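You operate a simulated robot arm through the tools that you are given. There is no shell and no other tool.

You are at the controls of a simulated robot arm. One attempt, no reset.

TASK
Pug one log of clay and lay it on the carry board.
Fine: mill knob back at STOP, outlet cover shut again, no fault. Where these are worked on the way, their far stop is far enough and under half their travel is too little: outlet cover.

The check looks at the end state, three seconds after you hand in, the way a careful person would. Anything else that was tipped, shoved, dropped, spilled or broken makes it a failure. Lids that push on must go on centred and level and be pressed home; caps that screw on are set level and turned clockwise until they are tight.

THE ROBOT
A 7-joint arm with a four-finger gripper, fixed in place. Base frame: the origin is on the floor under the middle of its stand, x ahead of it, y to its left, z up; the work surface is at about z = 800. Lengths are in mm, angles in degrees, forces in N, time in s.
It reaches about 1223 mm from its shoulder. Its first joint turns from -69.0 to 172.0 degrees. Payload 3.67 kg.
Tool frame: the origin (TCP) lies between the finger pads and is the grasp point; the fingertips stand 28 mm ahead of it; z points along the fingers, y is the line along which they close. The gripper opens to 112 mm; its body begins 73 mm behind the TCP.
Orientation is that of the tool frame in the base frame, as a unit quaternion [x, y, z, w]. With the fingers straight down and closing along the base's y, the tool's x points along the base's -x, its y along +y and its z along -z.

THE INTERFACE
- The arm moves only by the tool nudge_tool. Its argument "commands" is a list of rows, each a list of 3 entries, a list of its own where there are three numbers: the turn, a rotation vector about the base's x, y, z in units of 4 degrees (1.0 is 4 degrees), then the shift along the base's x, y, z in units of 20 mm (1.0 is 20 mm), then the opening, from 0 (shut) to 1 (fully open). In form: [[[ax, ay, az], [tx, ty, tz], gripper], ...]. A call has 1 to 20 rows; each row shifts and turns the commanded pose from where the row before left it. A call with a number of a shift or a turn outside -1 to 1 is refused whole. Rows are played at 5 a second. More than 50 mm and 8.6 degrees between two rows, or a gripper value outside its range, and nothing of the call is played. Where a pose cannot be reached the arm comes as near as it can. A force on the tool above 90 N (or 10 N above the force at the start of the call, whichever is more), or a blocked arm, ends the call early, and 0.2 s more pass. The fingers move at their own pace (about 102.5 mm/s each) and stop on an object; they squeeze with about 41 N. The grip force told is the motor's: it shows also when the fingers shut on nothing. Time passes only in rows, and 0.2 s behind the last, so rows that do not move let the fingers close. It gives the time, the measured TCP pose, the force on the tool (base axes), the opening and the grip force at its end, in the units of the frame above (readings bear some noise), with the torque about the TCP (base axes, N m) and any sound that the robot's microphone picked up.
- Cameras (640 x 400 px; columns grow to the right, rows downward): "scene" is fixed at [220, -498.4, 1393.2]; the picture's right is [-0.65, -0.76, 0.00], its down [-0.54, 0.47, -0.70] and it looks along [0.53, -0.46, -0.71] (base axes); focal length 214 px, centre (320, 200). "wrist" rides on the gripper at [60, -18, -104] in the tool frame; the picture's right is [0.29, 0.96, 0.00], its down [-0.80, 0.24, -0.55] and it looks along [-0.53, 0.16, 0.83] (tool axes); focal length 234 px, centre (320, 200). There is no depth. A picture from a camera that has moved, and an enlarged one, comes with that camera's place and axes in the base frame and with its lens.
- get_image(camera): a new picture of that camera. The clock stands still meanwhile.
- slide_trunk(by): slides the trunk up (or, below 0, down) by that many mm; the arm rides with it, the base frame stays. It gives what a move gives, with no picture.
- close_up(camera, box): a new picture of the part [left, top, right, bottom] of that camera's present view, enlarged. The clock stands still meanwhile.
- hand_in(): hands the job in; it is judged then, once.

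Nothing tells you positions but the pictures and the camera data. Unless the task says otherwise, let go and move clear before handing in.

The tools are called after "Request:" by a JSON object that holds its "api" and its "payload". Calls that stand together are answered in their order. nudge_tool: Moves the arm, as the interface text tells. Its arguments: {"type":"object","properties":{"commands":{"type":"array","items":{"type":"array"}}},"required":["commands"]} The other tools are called the same way: slide_trunk (by) moves the trunk up or down; get_image (camera) takes a picture; close_up (camera, box) takes an enlarged picture of a part of a camera's view; hand_in () hands the job in.

At the start:

```text
clock: 0.0
ee_pos: [765.5, -434.7, 1329.4]
tcp_rot: [0.001, 1.0, 0.0, 0.0]
ft_force: [0.4, -0.1, 0.0]
moment: [0.0, 0.01, 0.0]
width: 112.3
grip_force: 0.0
trunk travel left (down, up): [-550.0, 290.0]
```

scene: 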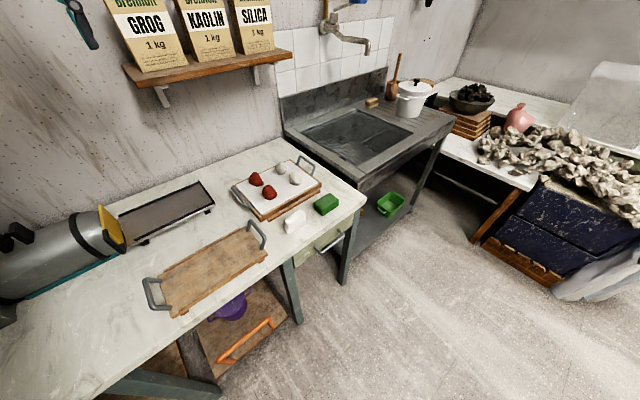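
wrist: 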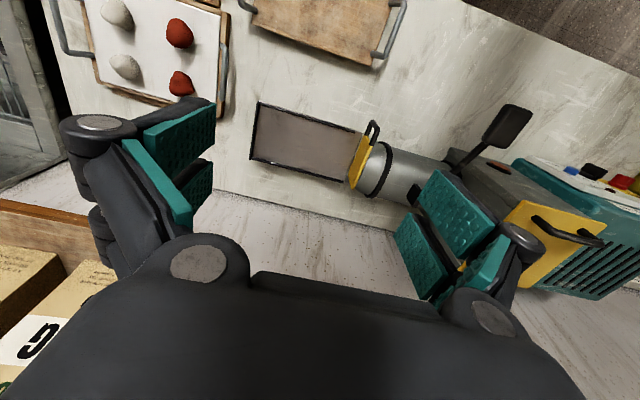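

I see a pug mill lying on the bench at the left of the scene, with a yellow outlet cover and a tray in front of it, an empty wooden carry board with handles, and a second board holding clay lumps. I'll start with close views of these before moving anything.

Request:
{"api": "close_up", "payload": {"camera": "scene", "box": [0, 160, 240, 330]}}

Request:
{"api": "close_up", "payload": {"camera": "scene", "box": [220, 140, 380, 240]}}

Request:
{"api": "close_up", "payload": {"camera": "wrist", "box": [240, 80, 640, 310]}}

Request:
{"api": "close_up", "payload": {"camera": "wrist", "box": [440, 90, 640, 310]}}

```text
2.35 times, centred on (120, 245) of scene
camera zoom: at [220.0, -498.4, 1393.2], right [-0.65, -0.76, 0.0], down [-0.54, 0.47, -0.7], along [0.53, -0.46, -0.71], focal length 505 px, centre (791, 94)
```

zoom: 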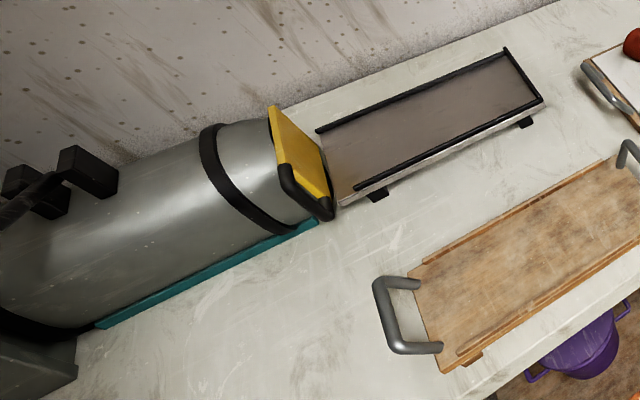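

```text
4.00 times, centred on (300, 190) of scene
camera zoom: at [220.0, -498.4, 1393.2], right [-0.65, -0.76, 0.0], down [-0.54, 0.47, -0.7], along [0.53, -0.46, -0.71], focal length 858 px, centre (400, 240)
```

zoom: 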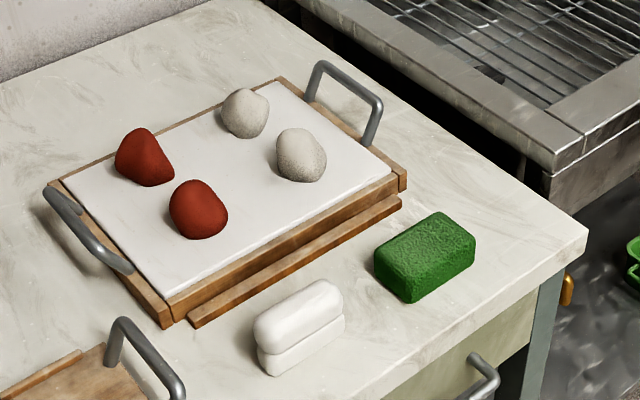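

```text
1.60 times, centred on (440, 195) of wrist
camera zoom: at [706.1, -452.5, 1431.5], right [-0.29, 0.96, 0.0], down [0.8, 0.24, 0.55], along [0.53, 0.16, -0.83], focal length 375 px, centre (128, 208)
```

zoom: 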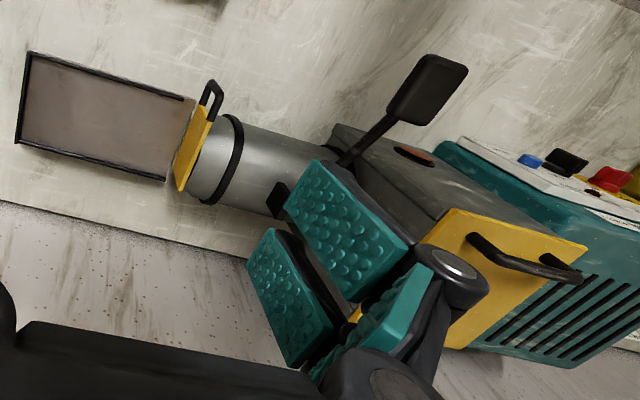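

```text
1.82 times, centred on (540, 200) of wrist
camera zoom: at [706.1, -452.5, 1431.5], right [-0.29, 0.96, 0.0], down [0.8, 0.24, 0.55], along [0.53, 0.16, -0.83], focal length 426 px, centre (-80, 200)
```

zoom: 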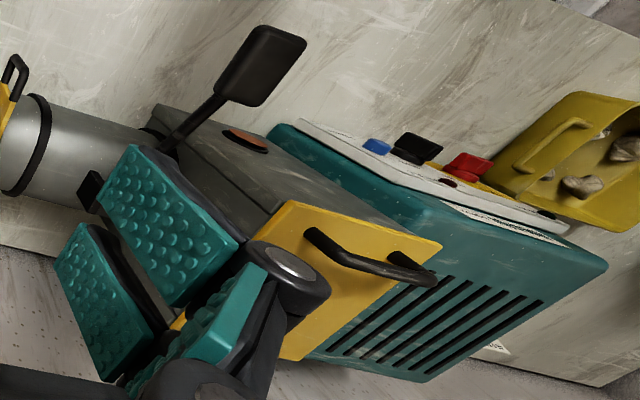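

The mill lies along the y direction, with its outlet near (895, -287, 900) and its controls near (750, 230, 1000). I'll move the arm back and to the left, staying high, to look at the controls and hopper.

Request:
{"api": "nudge_tool", "payload": {"commands": [[[0, 0, 0], [-0.8, 1, 0], 1], [[0, 0, 0], [-0.8, 1, 0], 1], [[0, 0, 0], [-0.8, 1, 0], 1], [[0, 0, 0], [-0.8, 1, 0], 1], [[0, 0, 0], [-0.8, 1, 0], 1], [[0, 0, 0], [-0.8, 1, 0], 1], [[0, 0, 0], [-0.8, 1, 0], 1], [[0, 0, 0], [-0.8, 1, 0], 1], [[0, 0, 0], [-0.8, 1, 0], 1], [[0, 0, 0], [-0.8, 1, 0], 1], [[0, 0, 0], [-0.8, 1, 0], 1], [[0, 0, 0], [-0.8, 1, 0], 1], [[0, 0, 0], [-0.8, 1, 0], 1], [[0, 0, 0], [-0.8, 1, 0], 1], [[0, 0, 0], [-0.8, 1, 0], 1], [[0, 0, 0], [-0.8, 1, 0], 1], [[0, 0, 0], [-0.8, 1, 0], 1], [[0, 0, 0], [-0.8, 1, 0], 1]]}}

```text
clock: 2.1
ee_pos: [620.8, -307.1, 1303.5]
tcp_rot: [0.02, 0.996, 0.089, -0.013]
ft_force: [1.0, 0.0, 0.1]
moment: [0.02, 0.03, 0.0]
width: 112.1
grip_force: 0.2
out of reach, approached as far as the arm can: row 10
trunk travel left (down, up): [-550.0, 290.0]
stopped in row 10: the arm was blocked; the commanded pose is now the measured one
```

The arm reached a limit around x=620, probably from folding too tightly at this height. I'll check the view from here.

Request:
{"api": "get_image", "payload": {"camera": "wrist"}}

Request:
{"api": "get_image", "payload": {"camera": "scene"}}

```text
taken
camera wrist: at [563.2, -341.4, 1403.2], right [-0.25, 0.95, 0.18], down [0.82, 0.11, 0.56], along [0.52, 0.29, -0.81], focal length 234 px, centre (320, 200)
```

wrist: 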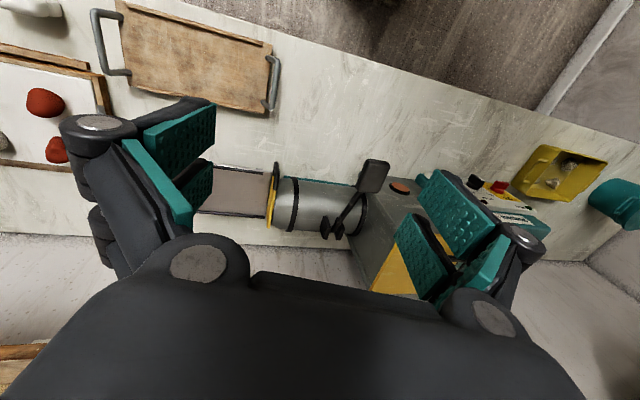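

```text
taken
```

scene: 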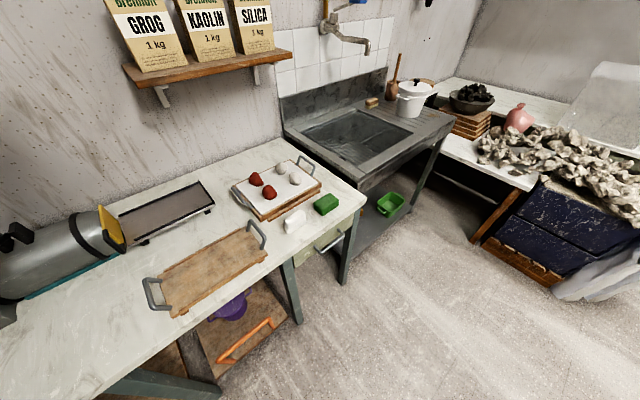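

The view from here is useful, so I'll zoom in on the mill, its panel and the yellow container.

Request:
{"api": "close_up", "payload": {"camera": "wrist", "box": [240, 130, 440, 310]}}

Request:
{"api": "close_up", "payload": {"camera": "wrist", "box": [400, 120, 640, 270]}}

Request:
{"api": "close_up", "payload": {"camera": "wrist", "box": [450, 160, 550, 230]}}

```text
2.22 times, centred on (340, 220) of wrist
camera zoom: at [563.2, -341.4, 1403.2], right [-0.25, 0.95, 0.18], down [0.82, 0.11, 0.56], along [0.52, 0.29, -0.81], focal length 520 px, centre (276, 156)
```

zoom: 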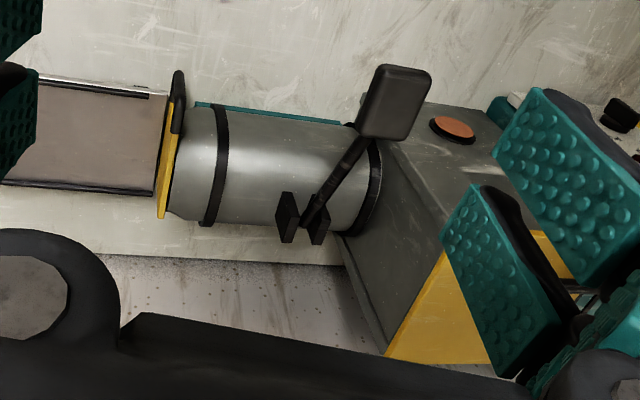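

```text
2.67 times, centred on (520, 195) of wrist
camera zoom: at [563.2, -341.4, 1403.2], right [-0.25, 0.95, 0.18], down [0.82, 0.11, 0.56], along [0.52, 0.29, -0.81], focal length 624 px, centre (-213, 213)
```

zoom: 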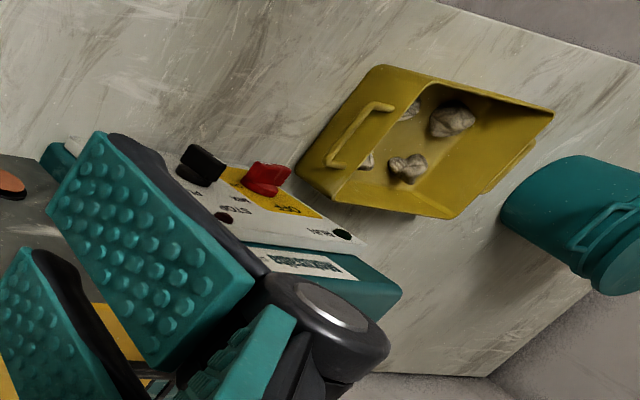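

```text
5.71 times, centred on (500, 195) of wrist
camera zoom: at [563.2, -341.4, 1403.2], right [-0.25, 0.95, 0.18], down [0.82, 0.11, 0.56], along [0.52, 0.29, -0.81], focal length 1338 px, centre (-709, 229)
```

zoom: 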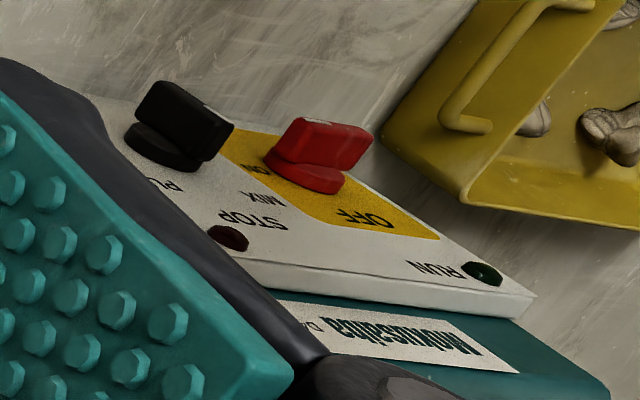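

The control panel (black mode knob, red isolator, blue button, lamps) seems to be near (770, 340, 870), and a lever paddle sticks out near (720, -138, 1062). I'll level the tool and step toward the panel for a better look.

Request:
{"api": "nudge_tool", "payload": {"commands": [[[-0.65, -0.09, 0.14], [0.5, 0, -0.5], 1], [[-0.65, -0.09, 0.14], [0.5, 0, -0.5], 1], [[-0.65, -0.09, 0.14], [0.5, 0, -0.5], 1], [[-0.6, -0.09, 0.14], [0.5, 0, -0.5], 1], [[0, 0, 0], [0, 1, -0.3], 1], [[0, 0, 0], [0, 1, -0.3], 1], [[0, 0, 0], [0, 1, 0], 1], [[0, 0, 0], [0, 1, 0], 1], [[0, 0, 0], [0, 1, 0], 1], [[0, 0, 0], [0, 1, 0], 1]]}}

```text
clock: 4.3
ee_pos: [660.9, -185.3, 1252.1]
tcp_rot: [0.0, 1.0, -0.002, -0.001]
ft_force: [0.2, 0.0, -0.3]
moment: [0.0, -0.02, 0.0]
width: 112.1
grip_force: 0.1
trunk travel left (down, up): [-550.0, 290.0]
```

That worked and the tool is level again. I'll keep going toward +y at this height.

Request:
{"api": "nudge_tool", "payload": {"commands": [[[0, 0, 0], [0, 1, 0], 1], [[0, 0, 0], [0, 1, 0], 1], [[0, 0, 0], [0, 1, 0], 1], [[0, 0, 0], [0, 1, 0], 1], [[0, 0, 0], [0, 1, 0], 1], [[0, 0, 0], [0, 1, 0], 1], [[0, 0, 0], [0, 1, 0], 1], [[0, 0, 0], [0, 1, 0], 1], [[0, 0, 0], [0, 1, 0], 1], [[0, 0, 0], [0, 1, 0], 1], [[0, 0, 0], [0, 1, 0], 1], [[0, 0, 0], [0, 1, 0], 1], [[0, 0, 0], [0, 1, 0], 1], [[0, 0, 0], [0, 1, 0], 1]]}}

Request:
{"api": "get_image", "payload": {"camera": "wrist"}}

```text
clock: 5.5
ee_pos: [668.0, -140.4, 1253.3]
tcp_rot: [0.017, 0.997, 0.08, -0.013]
ft_force: [-0.5, 0.2, 0.4]
moment: [0.02, 0.0, 0.01]
width: 112.0
grip_force: 0.1
trunk travel left (down, up): [-550.0, 290.0]
stopped in row 5: the arm was blocked; the commanded pose is now the measured one
```

```text
taken
camera wrist: at [609.6, -173.6, 1353.9], right [-0.25, 0.95, 0.16], down [0.82, 0.12, 0.56], along [0.52, 0.27, -0.81], focal length 234 px, centre (320, 200)
```

wrist: 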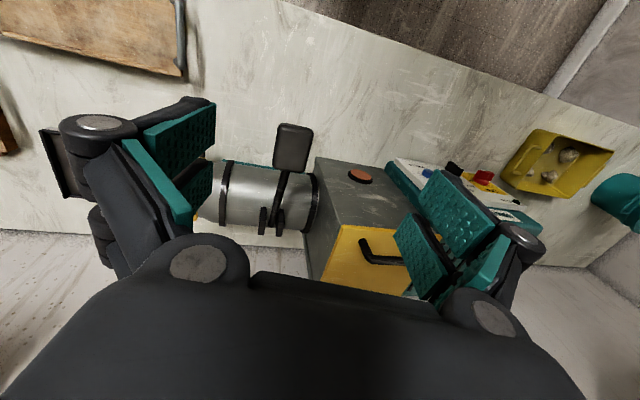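

The arm seems to need a radius of at least about 700 mm from its axis at this height. I'll relevel, step outward and swing round on a wider arc.

Request:
{"api": "nudge_tool", "payload": {"commands": [[[-0.58, -0.09, 0.12], [1, 0, 0], 1], [[-0.58, -0.09, 0.12], [1, 0, 0], 1], [[-0.58, -0.09, 0.12], [1, 0, 0], 1], [[-0.56, -0.09, 0.12], [1, 0, 0], 1], [[0, 0, 0], [0, 1, 0], 1], [[0, 0, 0], [0, 1, 0], 1], [[0, 0, 0], [0, 1, 0], 1], [[0, 0, 0], [0, 1, 0], 1], [[0, 0, 0], [0, 1, 0], 1], [[0, 0, 0], [0, 1, 0], 1], [[0, 0, 0], [0, 1, 0], 1], [[0, 0, 0], [0, 1, 0], 1], [[0, 0, 0], [0, 1, 0], 1], [[0, 0, 0], [0, 1, 0], 1], [[0, 0, 0], [0, 1, 0], 1], [[0, 0, 0], [0, 1, 0], 1], [[0, 0, 0], [0, 1, 0], 1], [[0, 0, 0], [0, 1, 0], 1], [[0, 0, 0], [0, 1, 0], 1], [[0, 0, 0], [0, 1, 0], 1]]}}

Request:
{"api": "get_image", "payload": {"camera": "wrist"}}

```text
clock: 9.9
ee_pos: [756.5, 147.1, 1300.0]
tcp_rot: [0.016, 0.999, 0.036, 0.01]
ft_force: [0.1, 0.4, 0.2]
moment: [0.01, 0.03, 0.02]
width: 112.0
grip_force: 0.1
trunk travel left (down, up): [-550.0, 290.0]
stopped in row 20: the arm was blocked; the commanded pose is now the measured one
```

```text
taken
camera wrist: at [692.8, 122.2, 1399.5], right [-0.26, 0.96, 0.06], down [0.79, 0.17, 0.59], along [0.55, 0.2, -0.81], focal length 234 px, centre (320, 200)
```

wrist: 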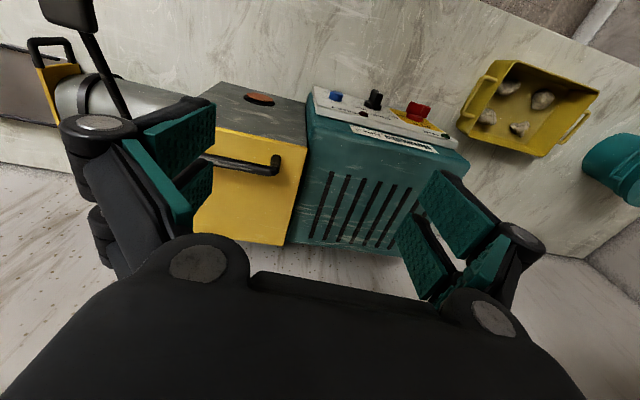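

Now I can read it properly: the wrist image is upside down relative to gravity. The panel is on the mill's robot-facing side, and the yellow lid with the black handle is on top. I'll zoom in here.

Request:
{"api": "close_up", "payload": {"camera": "wrist", "box": [290, 70, 480, 180]}}

Request:
{"api": "close_up", "payload": {"camera": "wrist", "box": [440, 30, 640, 180]}}

Request:
{"api": "close_up", "payload": {"camera": "wrist", "box": [0, 0, 200, 130]}}

Request:
{"api": "close_up", "payload": {"camera": "wrist", "box": [180, 70, 330, 260]}}

```text
3.37 times, centred on (385, 125) of wrist
camera zoom: at [692.8, 122.2, 1399.5], right [-0.26, 0.96, 0.06], down [0.79, 0.17, 0.59], along [0.55, 0.2, -0.81], focal length 789 px, centre (101, 453)
```

zoom: 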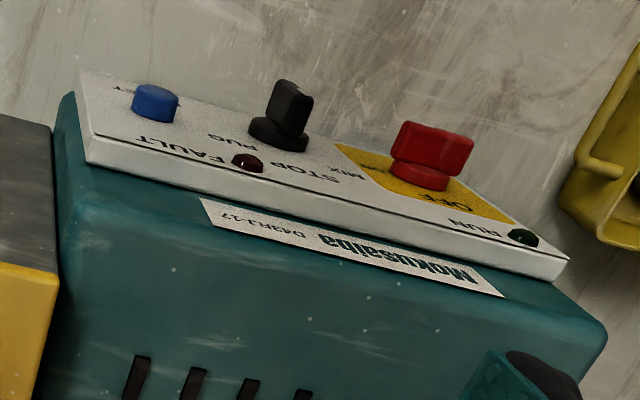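

```text
2.67 times, centred on (540, 105) of wrist
camera zoom: at [692.8, 122.2, 1399.5], right [-0.26, 0.96, 0.06], down [0.79, 0.17, 0.59], along [0.55, 0.2, -0.81], focal length 624 px, centre (-267, 453)
```

zoom: 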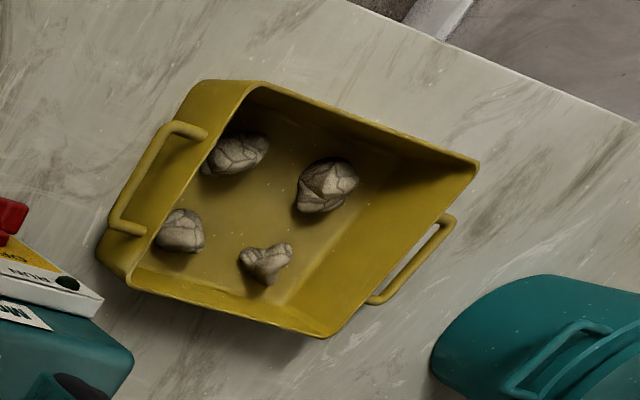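

```text
3.08 times, centred on (100, 65) of wrist
camera zoom: at [692.8, 122.2, 1399.5], right [-0.26, 0.96, 0.06], down [0.79, 0.17, 0.59], along [0.55, 0.2, -0.81], focal length 720 px, centre (997, 615)
```

zoom: 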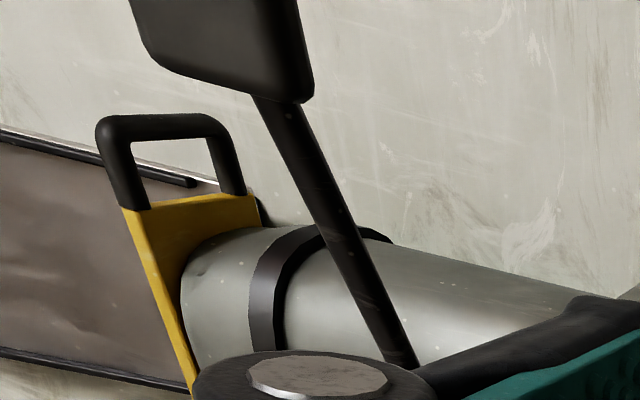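

```text
2.11 times, centred on (255, 165) of wrist
camera zoom: at [692.8, 122.2, 1399.5], right [-0.26, 0.96, 0.06], down [0.79, 0.17, 0.59], along [0.55, 0.2, -0.81], focal length 493 px, centre (457, 274)
```

zoom: 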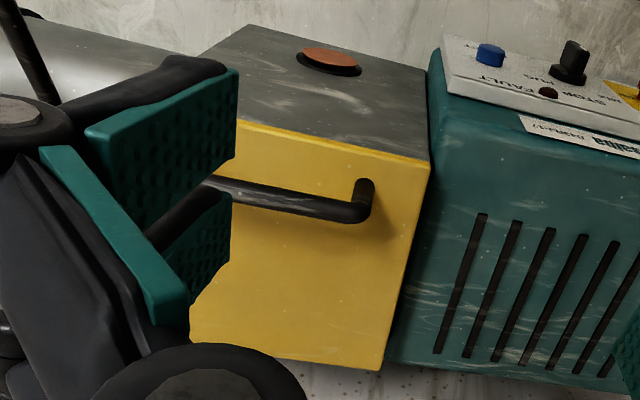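

Triangulating two views puts the blue RESET at (774, 207, 921), the black PUG/STOP/MIX knob at (766, 290, 894), the red isolator at (763, 389, 897) and the FAULT lamp at (782, 256, 973). The panel is close to vertical and faces the robot. I'll raise the trunk to give the arm an easier posture and relevel the tool.

Request:
{"api": "slide_trunk", "payload": {"by": 200}}

Request:
{"api": "nudge_tool", "payload": {"commands": [[[-0.35, 0.1, 0.15], [0, 0, -1], 1], [[-0.35, 0.1, 0.15], [0, 0, -1], 1], [[-0.35, 0.1, 0.15], [0, 0, -1], 1], [[0, 0, 0], [0, 0, -1], 1], [[0, 0, 0], [0, 0, -1], 1], [[0, 0, 0], [0, 0, -1], 1], [[0, 0, 0], [0, 0, -1], 1], [[0, 0, 0], [0, 0, -1], 1], [[0, 0, 0], [0, 0, -1], 1], [[0, 0, 0], [0, 0, -1], 1], [[0, 0, 0], [-1, 1, 0], 1], [[0, 0, 0], [-1, 1, 0], 1], [[0, 0, 0], [-1, 1, 0], 1], [[0, 0, 0], [-1, 1, 0], 1], [[0, 0, 0], [-1, 1, 0], 1], [[0, 0, 0], [-1, 1, 0], 1]]}}

```text
clock: 12.1
ee_pos: [754.7, 147.0, 1498.8]
tcp_rot: [0.016, 0.999, 0.036, 0.009]
ft_force: [0.4, -0.9, 0.7]
moment: [-0.03, 0.0, -0.04]
width: 112.0
grip_force: 0.1
trunk travel left (down, up): [-750.0, 90.0]
```

```text
clock: 15.7
ee_pos: [663.1, 232.4, 1347.0]
tcp_rot: [0.028, 0.998, 0.054, -0.004]
ft_force: [0.7, 0.1, -1.0]
moment: [0.04, -0.01, -0.02]
width: 112.1
grip_force: 0.0
trunk travel left (down, up): [-750.0, 90.0]
stopped in row 16: the arm was blocked; the commanded pose is now the measured one
```

The raised trunk helps, though the arm stalled again at (663, 232). I'll relevel and turn the tool's yaw to follow the arm's azimuth, which should relieve the wrist.

Request:
{"api": "nudge_tool", "payload": {"commands": [[[-0.4, 0, 1], [0.5, 0, 0], 1], [[-0.4, 0, 1], [0.5, 0, 0], 1], [[-0.4, 0, 1], [0, 0, 0], 1], [[-0.35, -0.1, 1], [0, 0, 0], 1], [[0, 0, 1], [0, 0, 0], 1], [[0, 0, 0.8], [0, 0, 0], 1]]}}

Request:
{"api": "nudge_tool", "payload": {"commands": [[[0, 0, 0], [-0.5, 0.5, -1], 1], [[0, 0, 0], [-0.5, 0.5, -1], 1], [[0, 0, 0], [-0.5, 0.5, -1], 1], [[0, 0, 0], [-0.5, 0.5, -1], 1], [[0, 0, 0], [-0.5, 0.5, -1], 1], [[0, 0, 0], [-0.5, 0.5, -1], 1]]}}

Request:
{"api": "get_image", "payload": {"camera": "wrist"}}

```text
clock: 17.1
ee_pos: [685.1, 227.1, 1362.3]
tcp_rot: [-0.169, 0.986, 0.006, 0.002]
ft_force: [0.2, -0.1, -0.2]
moment: [0.01, -0.01, 0.03]
width: 112.3
grip_force: 0.1
trunk travel left (down, up): [-750.0, 90.0]
```

```text
clock: 18.5
ee_pos: [657.0, 258.6, 1298.9]
tcp_rot: [-0.142, 0.988, 0.055, 0.013]
ft_force: [-0.5, 0.3, 0.6]
moment: [-0.01, -0.02, 0.0]
width: 111.8
grip_force: 0.1
trunk travel left (down, up): [-750.0, 90.0]
stopped in row 6: the arm was blocked; the commanded pose is now the measured one
```

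```text
taken
camera wrist: at [603.9, 212.8, 1397.2], right [-0.55, 0.83, 0.09], down [0.69, 0.39, 0.61], along [0.47, 0.4, -0.79], focal length 234 px, centre (320, 200)
```

wrist: 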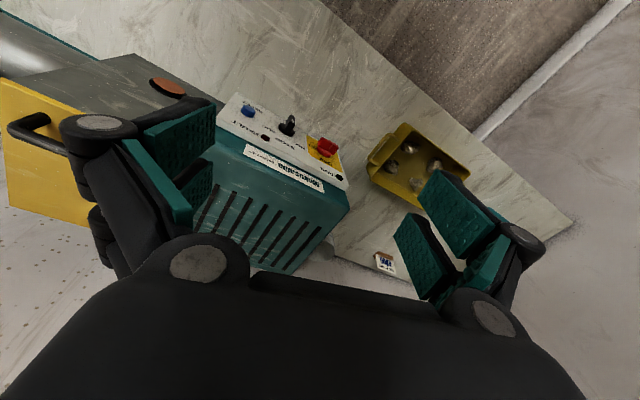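

Still stalling at about the same radius, so height relative to the shoulder probably matters most. I'll relevel and drop straight down in the clear space in front of the panel.

Request:
{"api": "nudge_tool", "payload": {"commands": [[[-0.4, 0, 0], [0, 0, -0.3], 1], [[-0.4, 0, 0], [0, 0, -0.5], 1], [[-0.4, 0, 0], [0, 0, -0.5], 1], [[-0.4, 0, 0], [0, 0, -1], 1], [[0, 0, 0], [0, 0, -1], 1], [[0, 0, 0], [0, 0, -1], 1], [[0, 0, 0], [0, 0, -1], 1], [[0, 0, 0], [0, 0, -1], 1], [[0, 0, 0], [0, 0, -1], 1], [[0, 0, 0], [0, 0, -1], 1]]}}

Request:
{"api": "get_image", "payload": {"camera": "wrist"}}

```text
clock: 20.1
ee_pos: [690.5, 228.3, 1258.1]
tcp_rot: [-0.11, 0.992, 0.057, 0.021]
ft_force: [0.1, 0.0, -0.2]
moment: [0.02, 0.01, 0.01]
width: 112.0
grip_force: 0.1
trunk travel left (down, up): [-750.0, 90.0]
stopped in row 8: the arm was blocked; the commanded pose is now the measured one
```

```text
taken
camera wrist: at [632.8, 184.7, 1354.0], right [-0.49, 0.87, 0.09], down [0.71, 0.34, 0.62], along [0.51, 0.37, -0.78], focal length 234 px, centre (320, 200)
```

wrist: 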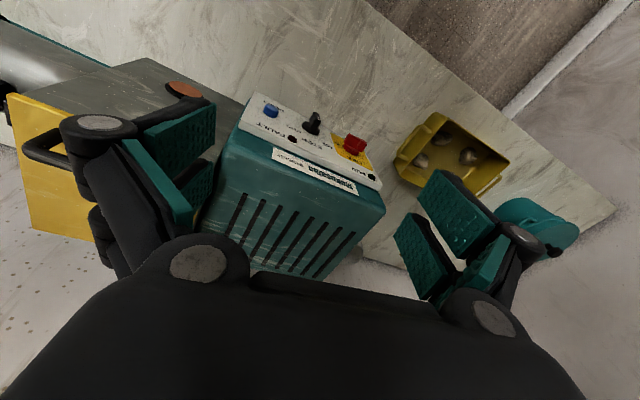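

Going straight down pushed the arm outward, so something in its posture is limiting it. I'll try tilting the tool forward, which I need for the upright panel anyway, and watch how the arm behaves.

Request:
{"api": "nudge_tool", "payload": {"commands": [[[-0.43, 0.1, 0], [0.5, 0, 0.5], 1], [[-0.43, 0.1, 0], [0.5, 0, 0.5], 1], [[-0.43, 0.1, 0], [0.5, 0, 0.5], 1], [[-0.4, 0.1, 0], [0.5, 0, 0.5], 1], [[0.2, -0.97, 0], [0.5, 0, 0.2], 1], [[0.2, -0.97, 0], [0.5, 0, 0.2], 1], [[0.2, -0.97, 0], [0.5, 0, 0.2], 1], [[0.2, -0.97, 0], [0.5, 0, 0.2], 1], [[0.2, -0.97, 0], [0.5, 0, 0.2], 1], [[0.2, -0.97, 0], [0.5, 0, 0.2], 1], [[0.2, -0.97, 0], [0.5, 0, 0.2], 1]]}}

Request:
{"api": "get_image", "payload": {"camera": "wrist"}}

```text
clock: 22.7
ee_pos: [825.2, 177.4, 1368.5]
tcp_rot: [-0.065, 0.965, 0.067, 0.243]
ft_force: [-0.8, 0.5, 0.4]
moment: [-0.01, -0.02, 0.04]
width: 112.0
grip_force: 0.1
trunk travel left (down, up): [-750.0, 90.0]
stopped in row 11: the arm was blocked; the commanded pose is now the measured one
```

```text
taken
camera wrist: at [727.3, 137.7, 1427.3], right [-0.4, 0.91, -0.04], down [0.4, 0.22, 0.89], along [0.82, 0.34, -0.46], focal length 234 px, centre (320, 200)
```

wrist: 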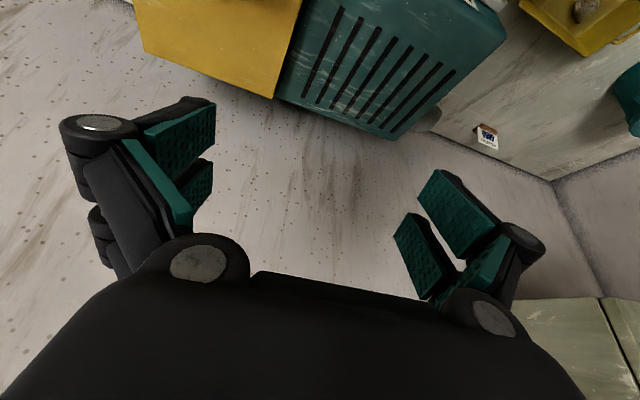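

The arm is tilted 28° and stalled again with no force on the tool, so it's the arm's own posture that is limiting it. I'll relevel at a larger radius and swing purely about the base axis, with yaw following, in small steps.

Request:
{"api": "nudge_tool", "payload": {"commands": [[[-0.5, 0.9, 0.1], [0, 0, 0], 1], [[-0.4, 0.9, 0.1], [0, 0, 0], 1], [[-0.4, 0.9, 0.1], [0, 0, 0], 1], [[-0.3, 0.9, 0.1], [0, 0, 0], 1], [[-0.3, 0.9, 0.1], [0, 0, 0], 1], [[-0.2, 0.9, 0.1], [0, 0, 0], 1], [[0, 0.9, 0.1], [0, 0, 0], 1], [[0, 0.5, 0.1], [0, 0, 0], 1]]}}

```text
clock: 24.5
ee_pos: [825.0, 176.9, 1365.4]
tcp_rot: [-0.096, 0.995, 0.018, 0.001]
ft_force: [0.0, 0.6, -0.5]
moment: [0.03, -0.02, 0.02]
width: 112.0
grip_force: 0.1
trunk travel left (down, up): [-750.0, 90.0]
```

Level again. Now the pure swing about the base axis.

Request:
{"api": "nudge_tool", "payload": {"commands": [[[-0.1, 0, 0.34], [-0.2, 0.95, 0], 1], [[-0.1, 0, 0.34], [-0.22, 0.95, 0], 1], [[-0.1, 0, 0.34], [-0.24, 0.95, 0], 1], [[-0.1, 0, 0.34], [-0.26, 0.95, 0], 1], [[0, 0, 0.34], [-0.28, 0.95, 0], 1], [[0, 0, 0.34], [-0.3, 0.94, 0], 1], [[0, 0, 0.34], [-0.32, 0.93, 0], 1], [[0, 0, 0.34], [-0.34, 0.92, 0], 1], [[0, 0, 0.34], [-0.36, 0.91, 0], 1], [[0, 0, 0.34], [-0.38, 0.9, 0], 1]]}}

```text
clock: 26.9
ee_pos: [791.0, 333.5, 1380.3]
tcp_rot: [-0.195, 0.981, 0.02, -0.001]
ft_force: [-0.4, -0.2, 0.5]
moment: [0.03, 0.0, 0.01]
width: 112.2
grip_force: 0.1
trunk travel left (down, up): [-750.0, 90.0]
stopped in row 10: the arm was blocked; the commanded pose is now the measured one
```

The swing carried it to (791, 333). I'll try continuing in the same way, more slowly.

Request:
{"api": "nudge_tool", "payload": {"commands": [[[-0.2, 0, 0.17], [-0.2, 0.46, -0.2], 1], [[-0.2, 0, 0.17], [-0.2, 0.46, -0.2], 1], [[0, 0, 0.17], [-0.2, 0.46, -0.2], 1], [[0, 0, 0.17], [-0.2, 0.46, -0.2], 1], [[0, 0, 0.17], [-0.2, 0.46, 0], 1], [[0, 0, 0.17], [-0.2, 0.46, 0], 1], [[0, 0, 0.17], [-0.2, 0.45, 0], 1], [[0, 0, 0.17], [-0.2, 0.45, 0], 1], [[0, 0, 0.17], [-0.2, 0.45, 0], 1], [[0, 0, 0.17], [-0.2, 0.45, 0], 1]]}}

Request:
{"api": "get_image", "payload": {"camera": "wrist"}}

```text
clock: 29.1
ee_pos: [759.7, 409.3, 1366.6]
tcp_rot: [-0.248, 0.969, 0.004, -0.001]
ft_force: [0.2, 0.4, -0.2]
moment: [0.02, -0.02, 0.02]
width: 112.1
grip_force: 0.1
out of reach, approached as far as the arm can: row 9, 10
trunk travel left (down, up): [-750.0, 90.0]
```

```text
taken
camera wrist: at [715.5, 363.6, 1468.7], right [-0.71, 0.7, 0.01], down [0.59, 0.59, 0.55], along [0.38, 0.4, -0.83], focal length 234 px, centre (320, 200)
```

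wrist: 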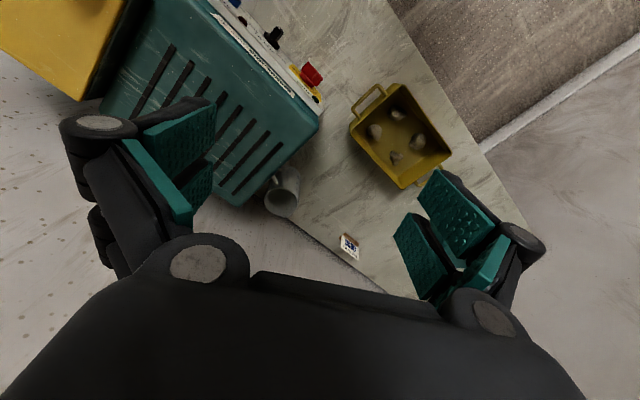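

The slower swing worked and I'm now at (760, 409). I'll use the rest of the trunk travel and lower the hand relative to the shoulder, staying above the mill, to see whether the arm gets more freedom when it reaches down.

Request:
{"api": "slide_trunk", "payload": {"by": 90}}

Request:
{"api": "nudge_tool", "payload": {"commands": [[[0, 0, 0], [0.2, -0.3, -0.8], 1], [[0, 0, 0], [0.2, -0.3, -0.8], 1], [[0, 0, 0], [0.2, -0.3, -0.8], 1], [[0, 0, 0], [0.2, -0.3, -0.8], 1], [[0, 0, 0], [0, -0.3, -0.8], 1], [[0, 0, 0], [0, -0.3, -0.8], 1], [[0, 0, 0], [0, -0.3, -0.8], 1], [[0, 0, 0], [0, -0.3, -0.8], 1], [[0, 0, 0], [0, 0, -0.8], 1], [[0, 0, 0], [0, 0, -0.8], 1], [[0, 0, 0], [0, 0, -0.8], 1], [[0, 0, 0], [0, 0, -0.8], 1], [[0, 0, 0], [0, 0, -0.8], 1], [[0, 0, 0], [0, 0, -0.8], 1], [[0, 0, 0], [0, 0, -0.8], 1], [[0, 0, 0], [0, 0, -0.8], 1]]}}

```text
clock: 30.4
ee_pos: [760.3, 409.8, 1454.6]
tcp_rot: [-0.249, 0.969, 0.003, -0.003]
ft_force: [0.3, 0.3, -0.2]
moment: [0.0, 0.02, 0.01]
width: 111.9
grip_force: 0.1
trunk travel left (down, up): [-840.0, 0.0]
```

```text
clock: 33.8
ee_pos: [775.1, 360.7, 1199.5]
tcp_rot: [-0.25, 0.968, 0.004, -0.002]
ft_force: [0.8, 0.2, 0.4]
moment: [-0.01, 0.02, -0.01]
width: 111.9
grip_force: 0.0
trunk travel left (down, up): [-840.0, 0.0]
```

That went smoothly. Now I'll test pulling inward in front of the panel at this lower relative height.

Request:
{"api": "nudge_tool", "payload": {"commands": [[[0, 0, -0.4], [-0.6, 0, 0], 1], [[0, 0, -0.4], [-0.6, 0, 0], 1], [[0, 0, -0.4], [-0.6, 0, 0], 1], [[0, 0, -0.4], [-0.6, 0, 0], 1], [[0, 0, -0.4], [-0.6, 0, 0], 1], [[0, 0, -0.4], [-0.6, 0, 0], 1], [[0, 0, -0.4], [-0.6, 0, 0], 1], [[0, 0, -0.4], [-0.6, 0, 0], 1], [[0, 0, -0.4], [-0.6, 0, 0], 1], [[0, 0, -0.4], [-0.6, 0, 0], 1]]}}

Request:
{"api": "get_image", "payload": {"camera": "wrist"}}

```text
clock: 36.2
ee_pos: [659.3, 347.3, 1171.1]
tcp_rot: [-0.097, 0.995, 0.014, -0.031]
ft_force: [0.6, 0.3, 0.9]
moment: [0.0, 0.05, -0.02]
width: 111.9
grip_force: 0.1
trunk travel left (down, up): [-840.0, 0.0]
stopped in row 10: the arm was blocked; the commanded pose is now the measured one
```

```text
taken
camera wrist: at [610.4, 314.9, 1276.4], right [-0.47, 0.88, 0.05], down [0.77, 0.38, 0.51], along [0.44, 0.28, -0.86], focal length 234 px, centre (320, 200)
```

wrist: 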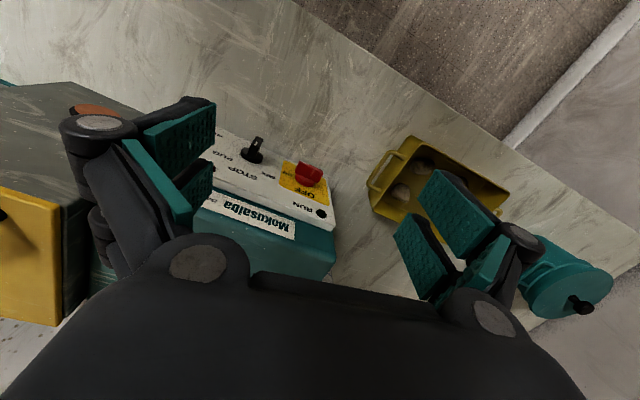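

From here I can see the panel better, so I'll zoom in.

Request:
{"api": "close_up", "payload": {"camera": "wrist", "box": [200, 110, 350, 250]}}

Request:
{"api": "close_up", "payload": {"camera": "wrist", "box": [225, 125, 335, 200]}}

```text
2.86 times, centred on (275, 180) of wrist
camera zoom: at [610.4, 314.9, 1276.4], right [-0.47, 0.88, 0.05], down [0.77, 0.38, 0.51], along [0.44, 0.28, -0.86], focal length 669 px, centre (449, 257)
```

zoom: 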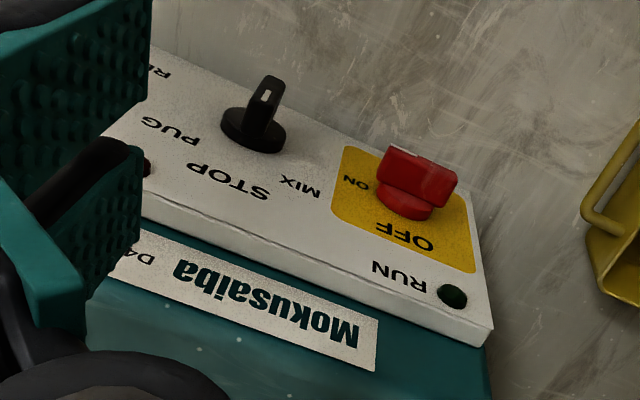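

```text
5.33 times, centred on (280, 162) of wrist
camera zoom: at [610.4, 314.9, 1276.4], right [-0.47, 0.88, 0.05], down [0.77, 0.38, 0.51], along [0.44, 0.28, -0.86], focal length 1249 px, centre (533, 400)
```

zoom: 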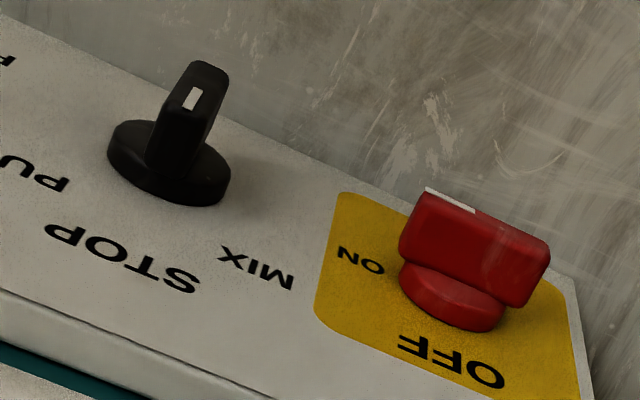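

The picture makes the panel clear: the black knob points up at STOP with PUG about 55° clockwise, and the red isolator points at ON. The block events fit a minimum shoulder-to-wrist distance of about 740 mm around a shoulder height of about 1150 plus trunk. Working low with the trunk up should therefore allow a horizontal tool. I'll descend in front of the panel while starting to tilt forward.

Request:
{"api": "nudge_tool", "payload": {"commands": [[[-0.1, -0.3, 0], [0.4, 0, -0.6], 1], [[-0.1, -0.3, 0], [0.4, -0.2, -0.6], 1], [[-0.1, -0.3, 0], [0.4, -0.2, -0.6], 1], [[0, 0, 0], [0, -0.4, -0.6], 1], [[0, 0, 0], [0, -0.4, -0.6], 1], [[0, 0, 0], [0, -0.4, -0.6], 1], [[0, 0, 0], [0, -0.4, -0.6], 1], [[0, 0, 0], [0, -0.4, -0.6], 1], [[0, 0, 0], [0, 0, -0.6], 1], [[0, 0, 0], [0, 0, -0.6], 1]]}}

```text
clock: 38.4
ee_pos: [682.6, 301.1, 1050.3]
tcp_rot: [-0.099, 0.995, -0.001, 0.0]
ft_force: [-0.5, -0.1, 0.1]
moment: [0.0, 0.04, 0.0]
width: 111.9
grip_force: 0.1
trunk travel left (down, up): [-840.0, 0.0]
```

No block this time, so the model holds. I'll go down to about 930 in front of the panel, squaring the yaw, then begin tilting.

Request:
{"api": "nudge_tool", "payload": {"commands": [[[0, 0, -0.28], [0.1, -0.05, -0.6], 1], [[0, 0, -0.28], [0.1, -0.05, -0.6], 1], [[0, 0, -0.28], [0.1, -0.05, -0.6], 1], [[0, 0, -0.28], [0.1, -0.05, -0.6], 1], [[0, 0, -0.28], [0, -0.05, -0.6], 1], [[0, 0, -0.28], [0, -0.05, -0.6], 1], [[0, 0, -0.28], [0, -0.05, -0.6], 1], [[0, 0, -0.28], [0, -0.05, -0.6], 1], [[0, 0, -0.28], [0, -0.05, -0.6], 1], [[0, 0, -0.28], [0, -0.05, -0.6], 1]]}}

Request:
{"api": "get_image", "payload": {"camera": "wrist"}}

```text
clock: 40.6
ee_pos: [689.5, 289.8, 929.4]
tcp_rot: [-0.002, 1.0, -0.001, 0.0]
ft_force: [-0.1, -0.3, 0.2]
moment: [0.01, 0.0, 0.04]
width: 111.9
grip_force: 0.0
trunk travel left (down, up): [-840.0, 0.0]
```

```text
taken
camera wrist: at [629.1, 271.2, 1032.2], right [-0.29, 0.96, 0.0], down [0.8, 0.24, 0.55], along [0.53, 0.16, -0.83], focal length 234 px, centre (320, 200)
```

wrist: 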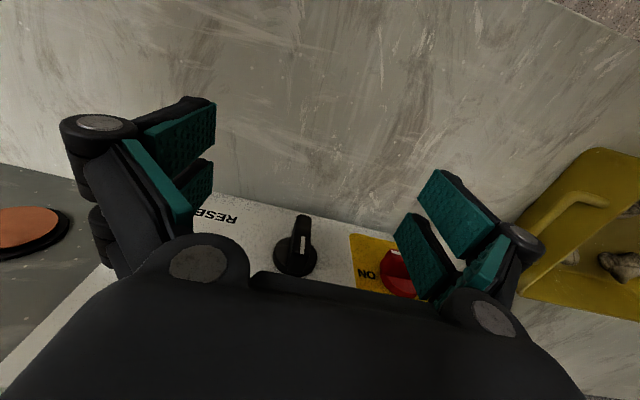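

The knob is directly ahead. I'll tilt the tool forward in place, about 45° first.

Request:
{"api": "nudge_tool", "payload": {"commands": [[[0, -0.8, 0], [0, 0, -0.05], 1], [[0, -0.8, 0], [0, 0, -0.05], 1], [[0, -0.8, 0], [0, 0, -0.05], 1], [[0, -0.8, 0], [0, 0, -0.05], 1], [[0, -0.8, 0], [0, 0, -0.05], 1], [[0, -0.8, 0], [0, 0, -0.05], 1], [[0, -0.8, 0], [0, 0, -0.05], 1], [[0, -0.8, 0], [0, 0, -0.05], 1], [[0, -0.8, 0], [0, 0, -0.05], 1], [[0, -0.8, 0], [0, 0, -0.05], 1], [[0, -0.8, 0], [0, 0, -0.05], 1], [[0, -0.8, 0], [0, 0, -0.05], 1], [[0, -0.8, 0], [0, 0, -0.05], 1], [[0, -0.8, 0], [0, 0, -0.05], 1]]}}

Request:
{"api": "get_image", "payload": {"camera": "wrist"}}

```text
clock: 43.6
ee_pos: [689.9, 291.1, 916.3]
tcp_rot: [-0.001, 0.924, -0.002, 0.382]
ft_force: [0.7, 0.0, 0.3]
moment: [0.0, -0.01, 0.03]
width: 111.9
grip_force: 0.0
trunk travel left (down, up): [-840.0, 0.0]
```

```text
taken
camera wrist: at [573.1, 273.0, 947.0], right [-0.2, 0.96, -0.21], down [0.17, 0.24, 0.95], along [0.96, 0.16, -0.22], focal length 234 px, centre (320, 200)
```

wrist: 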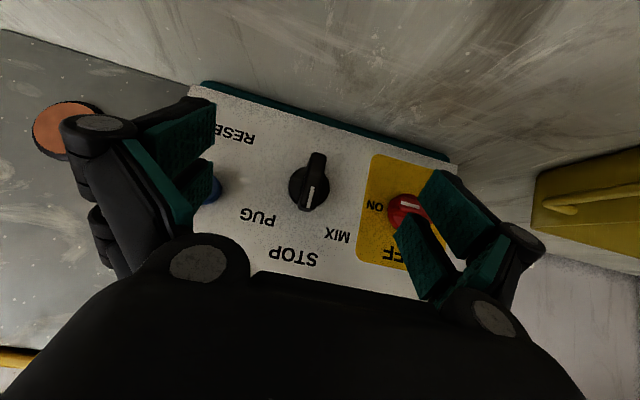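

The view is now nearly head-on and confirms STOP. I'll zoom in to measure the knob's position and how far it sticks out.

Request:
{"api": "close_up", "payload": {"camera": "wrist", "box": [190, 80, 450, 280]}}

Request:
{"api": "close_up", "payload": {"camera": "wrist", "box": [270, 140, 350, 220]}}

```text
2.00 times, centred on (320, 180) of wrist
camera zoom: at [573.1, 273.0, 947.0], right [-0.2, 0.96, -0.21], down [0.17, 0.24, 0.95], along [0.96, 0.16, -0.22], focal length 468 px, centre (320, 240)
```

zoom: 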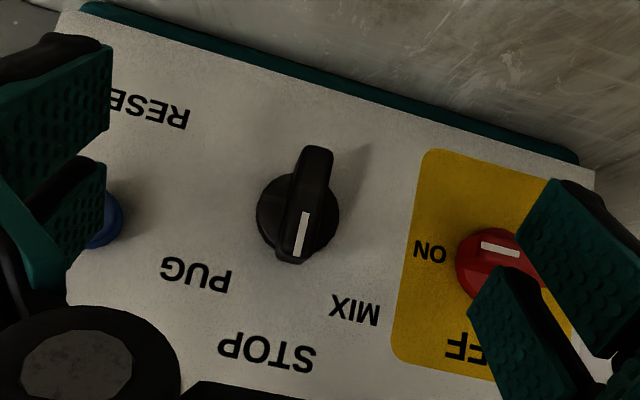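

```text
5.00 times, centred on (310, 180) of wrist
camera zoom: at [573.1, 273.0, 947.0], right [-0.2, 0.96, -0.21], down [0.17, 0.24, 0.95], along [0.96, 0.16, -0.22], focal length 1171 px, centre (370, 300)
```

zoom: 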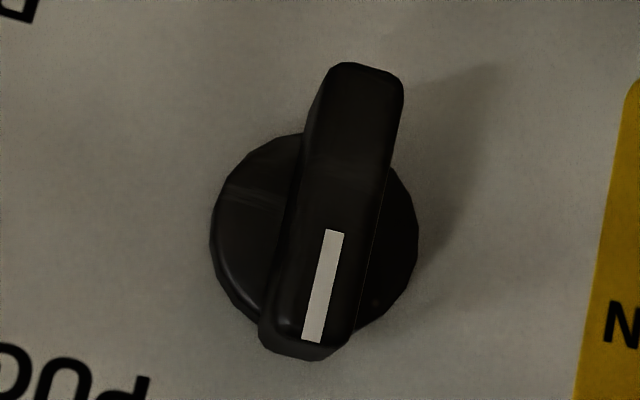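

The knob axis is at about y=294.5, z=891.5, with the bar about 48 mm long and 12 mm wide and its outer face near x=752. I'll tilt to about 10° below horizontal and line up with the axis at a standoff.

Request:
{"api": "nudge_tool", "payload": {"commands": [[[0, -0.8, 0], [0, 0, -0.1], 1], [[0, -0.8, 0], [0, 0, -0.1], 1], [[0, -0.8, 0], [0, 0, -0.1], 1], [[0, -0.8, 0], [0, 0, -0.1], 1], [[0, -0.8, 0], [0, 0, -0.1], 1], [[0, -0.8, 0], [0, 0, -0.1], 1], [[0, -0.8, 0], [0, 0.05, -0.1], 1], [[0, -0.8, 0], [0, 0.05, -0.1], 1], [[0, -0.8, 0], [0, 0.05, -0.1], 1], [[0, -0.8, 0], [0, 0.03, -0.1], 1], [[0, -0.8, 0], [0, 0, -0.1], 1], [[0, 0, 0], [0, 0, -0.1], 1]]}}

Request:
{"api": "get_image", "payload": {"camera": "wrist"}}

```text
clock: 46.2
ee_pos: [687.8, 293.3, 892.9]
tcp_rot: [0.0, 0.766, -0.003, 0.643]
ft_force: [-0.2, 0.2, -0.5]
moment: [-0.03, -0.01, 0.04]
width: 111.7
grip_force: 0.1
trunk travel left (down, up): [-840.0, 0.0]
```

```text
taken
camera wrist: at [575.6, 275.6, 850.9], right [-0.05, 0.96, -0.29], down [-0.41, 0.24, 0.88], along [0.91, 0.16, 0.38], focal length 234 px, centre (320, 200)
```

wrist: 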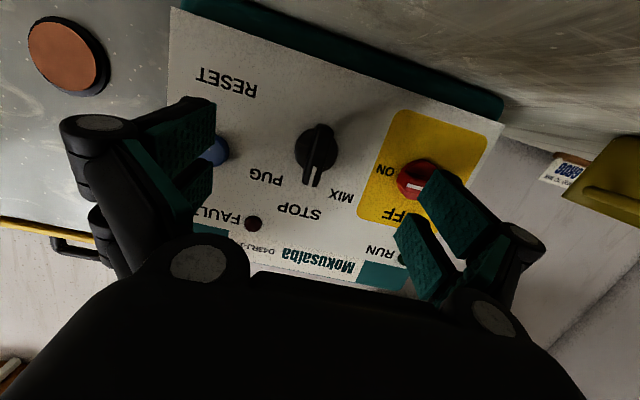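

The view is now close to square-on and shows the whole panel: FAULT lamp dark, RUN lamp dark. The outlet cover has to be opened before I pug, so I'll use this view only to refine the knob's position and then go and do the cover.

Request:
{"api": "close_up", "payload": {"camera": "wrist", "box": [270, 100, 370, 220]}}

Request:
{"api": "close_up", "payload": {"camera": "wrist", "box": [0, 0, 260, 260]}}

Request:
{"api": "get_image", "payload": {"camera": "scene"}}

```text
3.33 times, centred on (320, 160) of wrist
camera zoom: at [575.6, 275.6, 850.9], right [-0.05, 0.96, -0.29], down [-0.41, 0.24, 0.88], along [0.91, 0.16, 0.38], focal length 781 px, centre (320, 333)
```

zoom: 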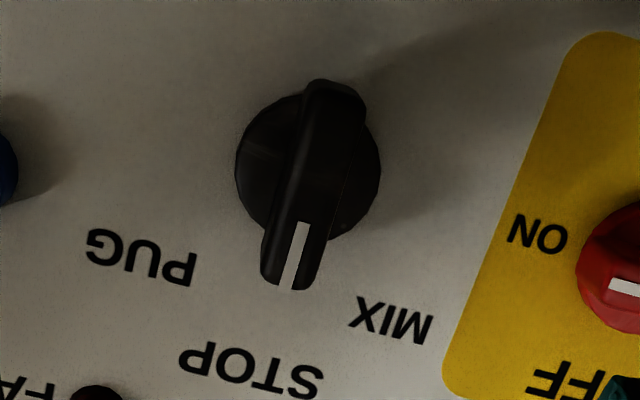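

```text
1.54 times, centred on (130, 130) of wrist
camera zoom: at [575.6, 275.6, 850.9], right [-0.05, 0.96, -0.29], down [-0.41, 0.24, 0.88], along [0.91, 0.16, 0.38], focal length 360 px, centre (612, 308)
```

zoom: 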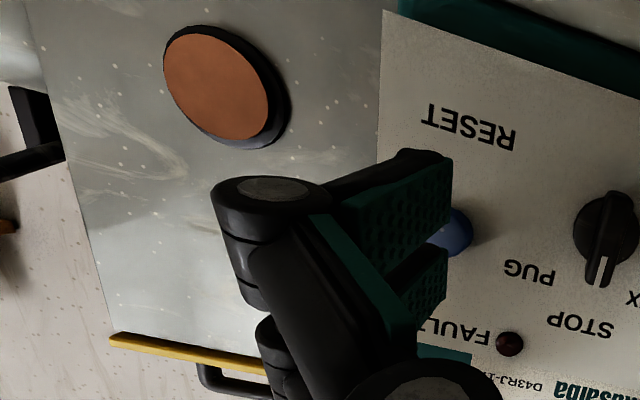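

```text
taken
```

scene: 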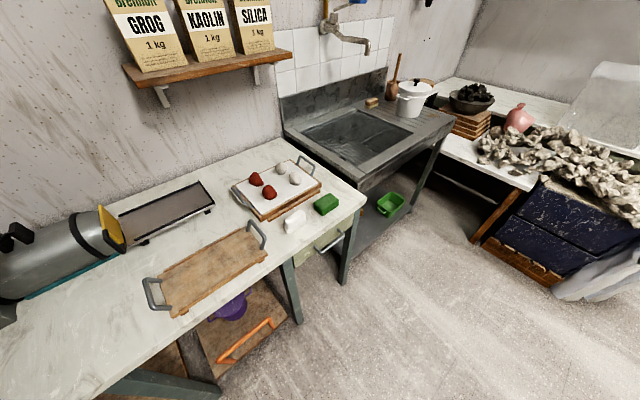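

The orange disc on the hopper front looks like a sight glass showing clay inside, so the mill appears charged. Next I'll study the outlet cover from the fixed camera.

Request:
{"api": "close_up", "payload": {"camera": "scene", "box": [60, 190, 150, 260]}}

Request:
{"api": "close_up", "payload": {"camera": "scene", "box": [0, 200, 110, 300]}}

Request:
{"api": "close_up", "payload": {"camera": "scene", "box": [100, 170, 280, 320]}}

```text
5.71 times, centred on (105, 225) of scene
camera zoom: at [220.0, -498.4, 1393.2], right [-0.65, -0.76, 0.0], down [-0.54, 0.47, -0.7], along [0.53, -0.46, -0.71], focal length 1226 px, centre (1549, 57)
```

zoom: 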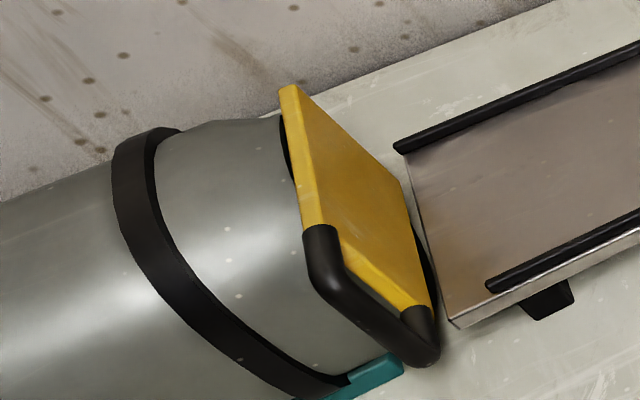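

```text
4.00 times, centred on (55, 250) of scene
camera zoom: at [220.0, -498.4, 1393.2], right [-0.65, -0.76, 0.0], down [-0.54, 0.47, -0.7], along [0.53, -0.46, -0.71], focal length 858 px, centre (1380, 0)
```

zoom: 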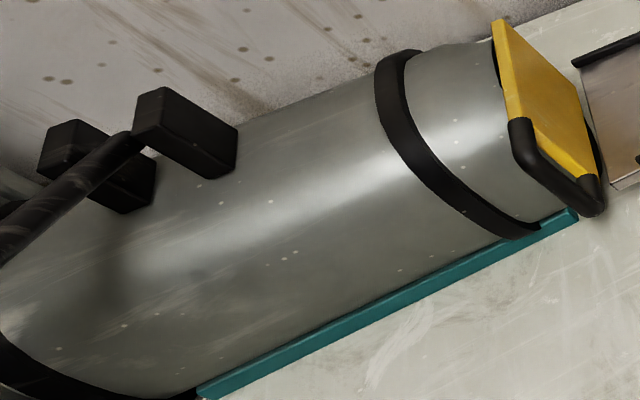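

```text
2.67 times, centred on (190, 245) of scene
camera zoom: at [220.0, -498.4, 1393.2], right [-0.65, -0.76, 0.0], down [-0.54, 0.47, -0.7], along [0.53, -0.46, -0.71], focal length 572 px, centre (667, 80)
```

zoom: 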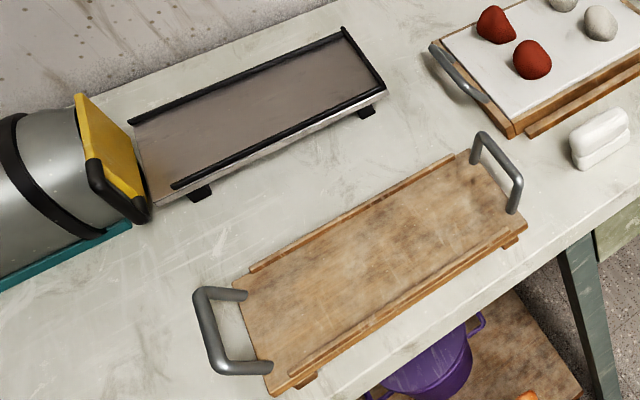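

The cover is a yellow plate at x≈860–984, z≈840–924, y≈-284. Its handle is a vertical bar at about (829, -282), z 855–920, facing me, so it looks like a gate that slides toward the robot. I'll retrace back to tool-down, rise, and swing over to inspect it.

Request:
{"api": "nudge_tool", "payload": {"commands": [[[0, 0.8, 0], [0, 0, 0.1], 1], [[0, 0.8, 0], [0, 0, 0.1], 1], [[0, 0.8, 0], [0, 0, 0.1], 1], [[0, 0.8, 0], [0, 0, 0.1], 1], [[0, 0.8, 0], [0, 0, 0.1], 1], [[0, 0.8, 0], [0, 0, 0.1], 1], [[0, 0.8, 0], [0, 0, 0.1], 1], [[0, 0.8, 0], [0, 0, 0.1], 1], [[0, 0.8, 0], [0, 0, 0.1], 1], [[0, 0.8, 0], [0, 0, 0.1], 1], [[0, 0.8, 0], [0, 0, 0.1], 1], [[0, 0.8, 0], [0, 0, 0.1], 1], [[0, 0.8, 0], [0, 0, 0.1], 1], [[0, 0.8, 0], [0, 0, 0.1], 1], [[0, 0.8, 0], [0, 0, 0.1], 1], [[0, 0.8, 0], [0, 0, 0.1], 1], [[0, 0.8, 0], [0, 0, 0.1], 1], [[0, 0.8, 0], [0, 0, 0.1], 1], [[0, 0.8, 0], [0, 0, 0.1], 1], [[0, 0.8, 0], [0, 0, 0.1], 1]]}}

Request:
{"api": "nudge_tool", "payload": {"commands": [[[0, 0.8, 0], [0, 0, 0.5], 1], [[0, 0.8, 0], [0, 0, 0.5], 1], [[0, 0.8, 0], [0, 0, 0.5], 1], [[0, 0.8, 0], [0, 0, 0.5], 1], [[0, 0.7, 0], [0, 0, 0.5], 1], [[0, 0, 0], [0.3, 0, 0.8], 1], [[0, 0, 0], [0.3, 0, 0.8], 1], [[0, 0, 0], [0.3, 0, 0.8], 1], [[0, 0, 0], [0.3, 0, 0.8], 1], [[0, 0, 0], [0.3, 0, 0.8], 1], [[0, 0, 0], [0.3, 0, 0.8], 1], [[0, 0, 0], [0.3, 0, 0.8], 1], [[0, 0, 0], [0.3, 0, 0.8], 1], [[0, 0, 0], [0.3, 0, 0.8], 1], [[0, 0, 0], [0.3, 0, 0.8], 1], [[0, 0, 0], [0.3, 0, 0.8], 1], [[0, 0, 0], [0.3, 0, 0.8], 1], [[0, 0, 0], [0.3, 0, 0.8], 1]]}}

```text
clock: 50.4
ee_pos: [689.2, 293.4, 932.5]
tcp_rot: [-0.002, 0.99, -0.002, 0.139]
ft_force: [-0.5, -0.2, 0.2]
moment: [-0.03, 0.0, 0.01]
width: 111.9
grip_force: 0.0
trunk travel left (down, up): [-840.0, 0.0]
```

```text
clock: 54.2
ee_pos: [771.0, 283.2, 1178.6]
tcp_rot: [0.007, 1.0, 0.003, -0.007]
ft_force: [0.9, 0.0, 0.5]
moment: [0.0, 0.01, 0.02]
width: 111.9
grip_force: 0.0
trunk travel left (down, up): [-840.0, 0.0]
```

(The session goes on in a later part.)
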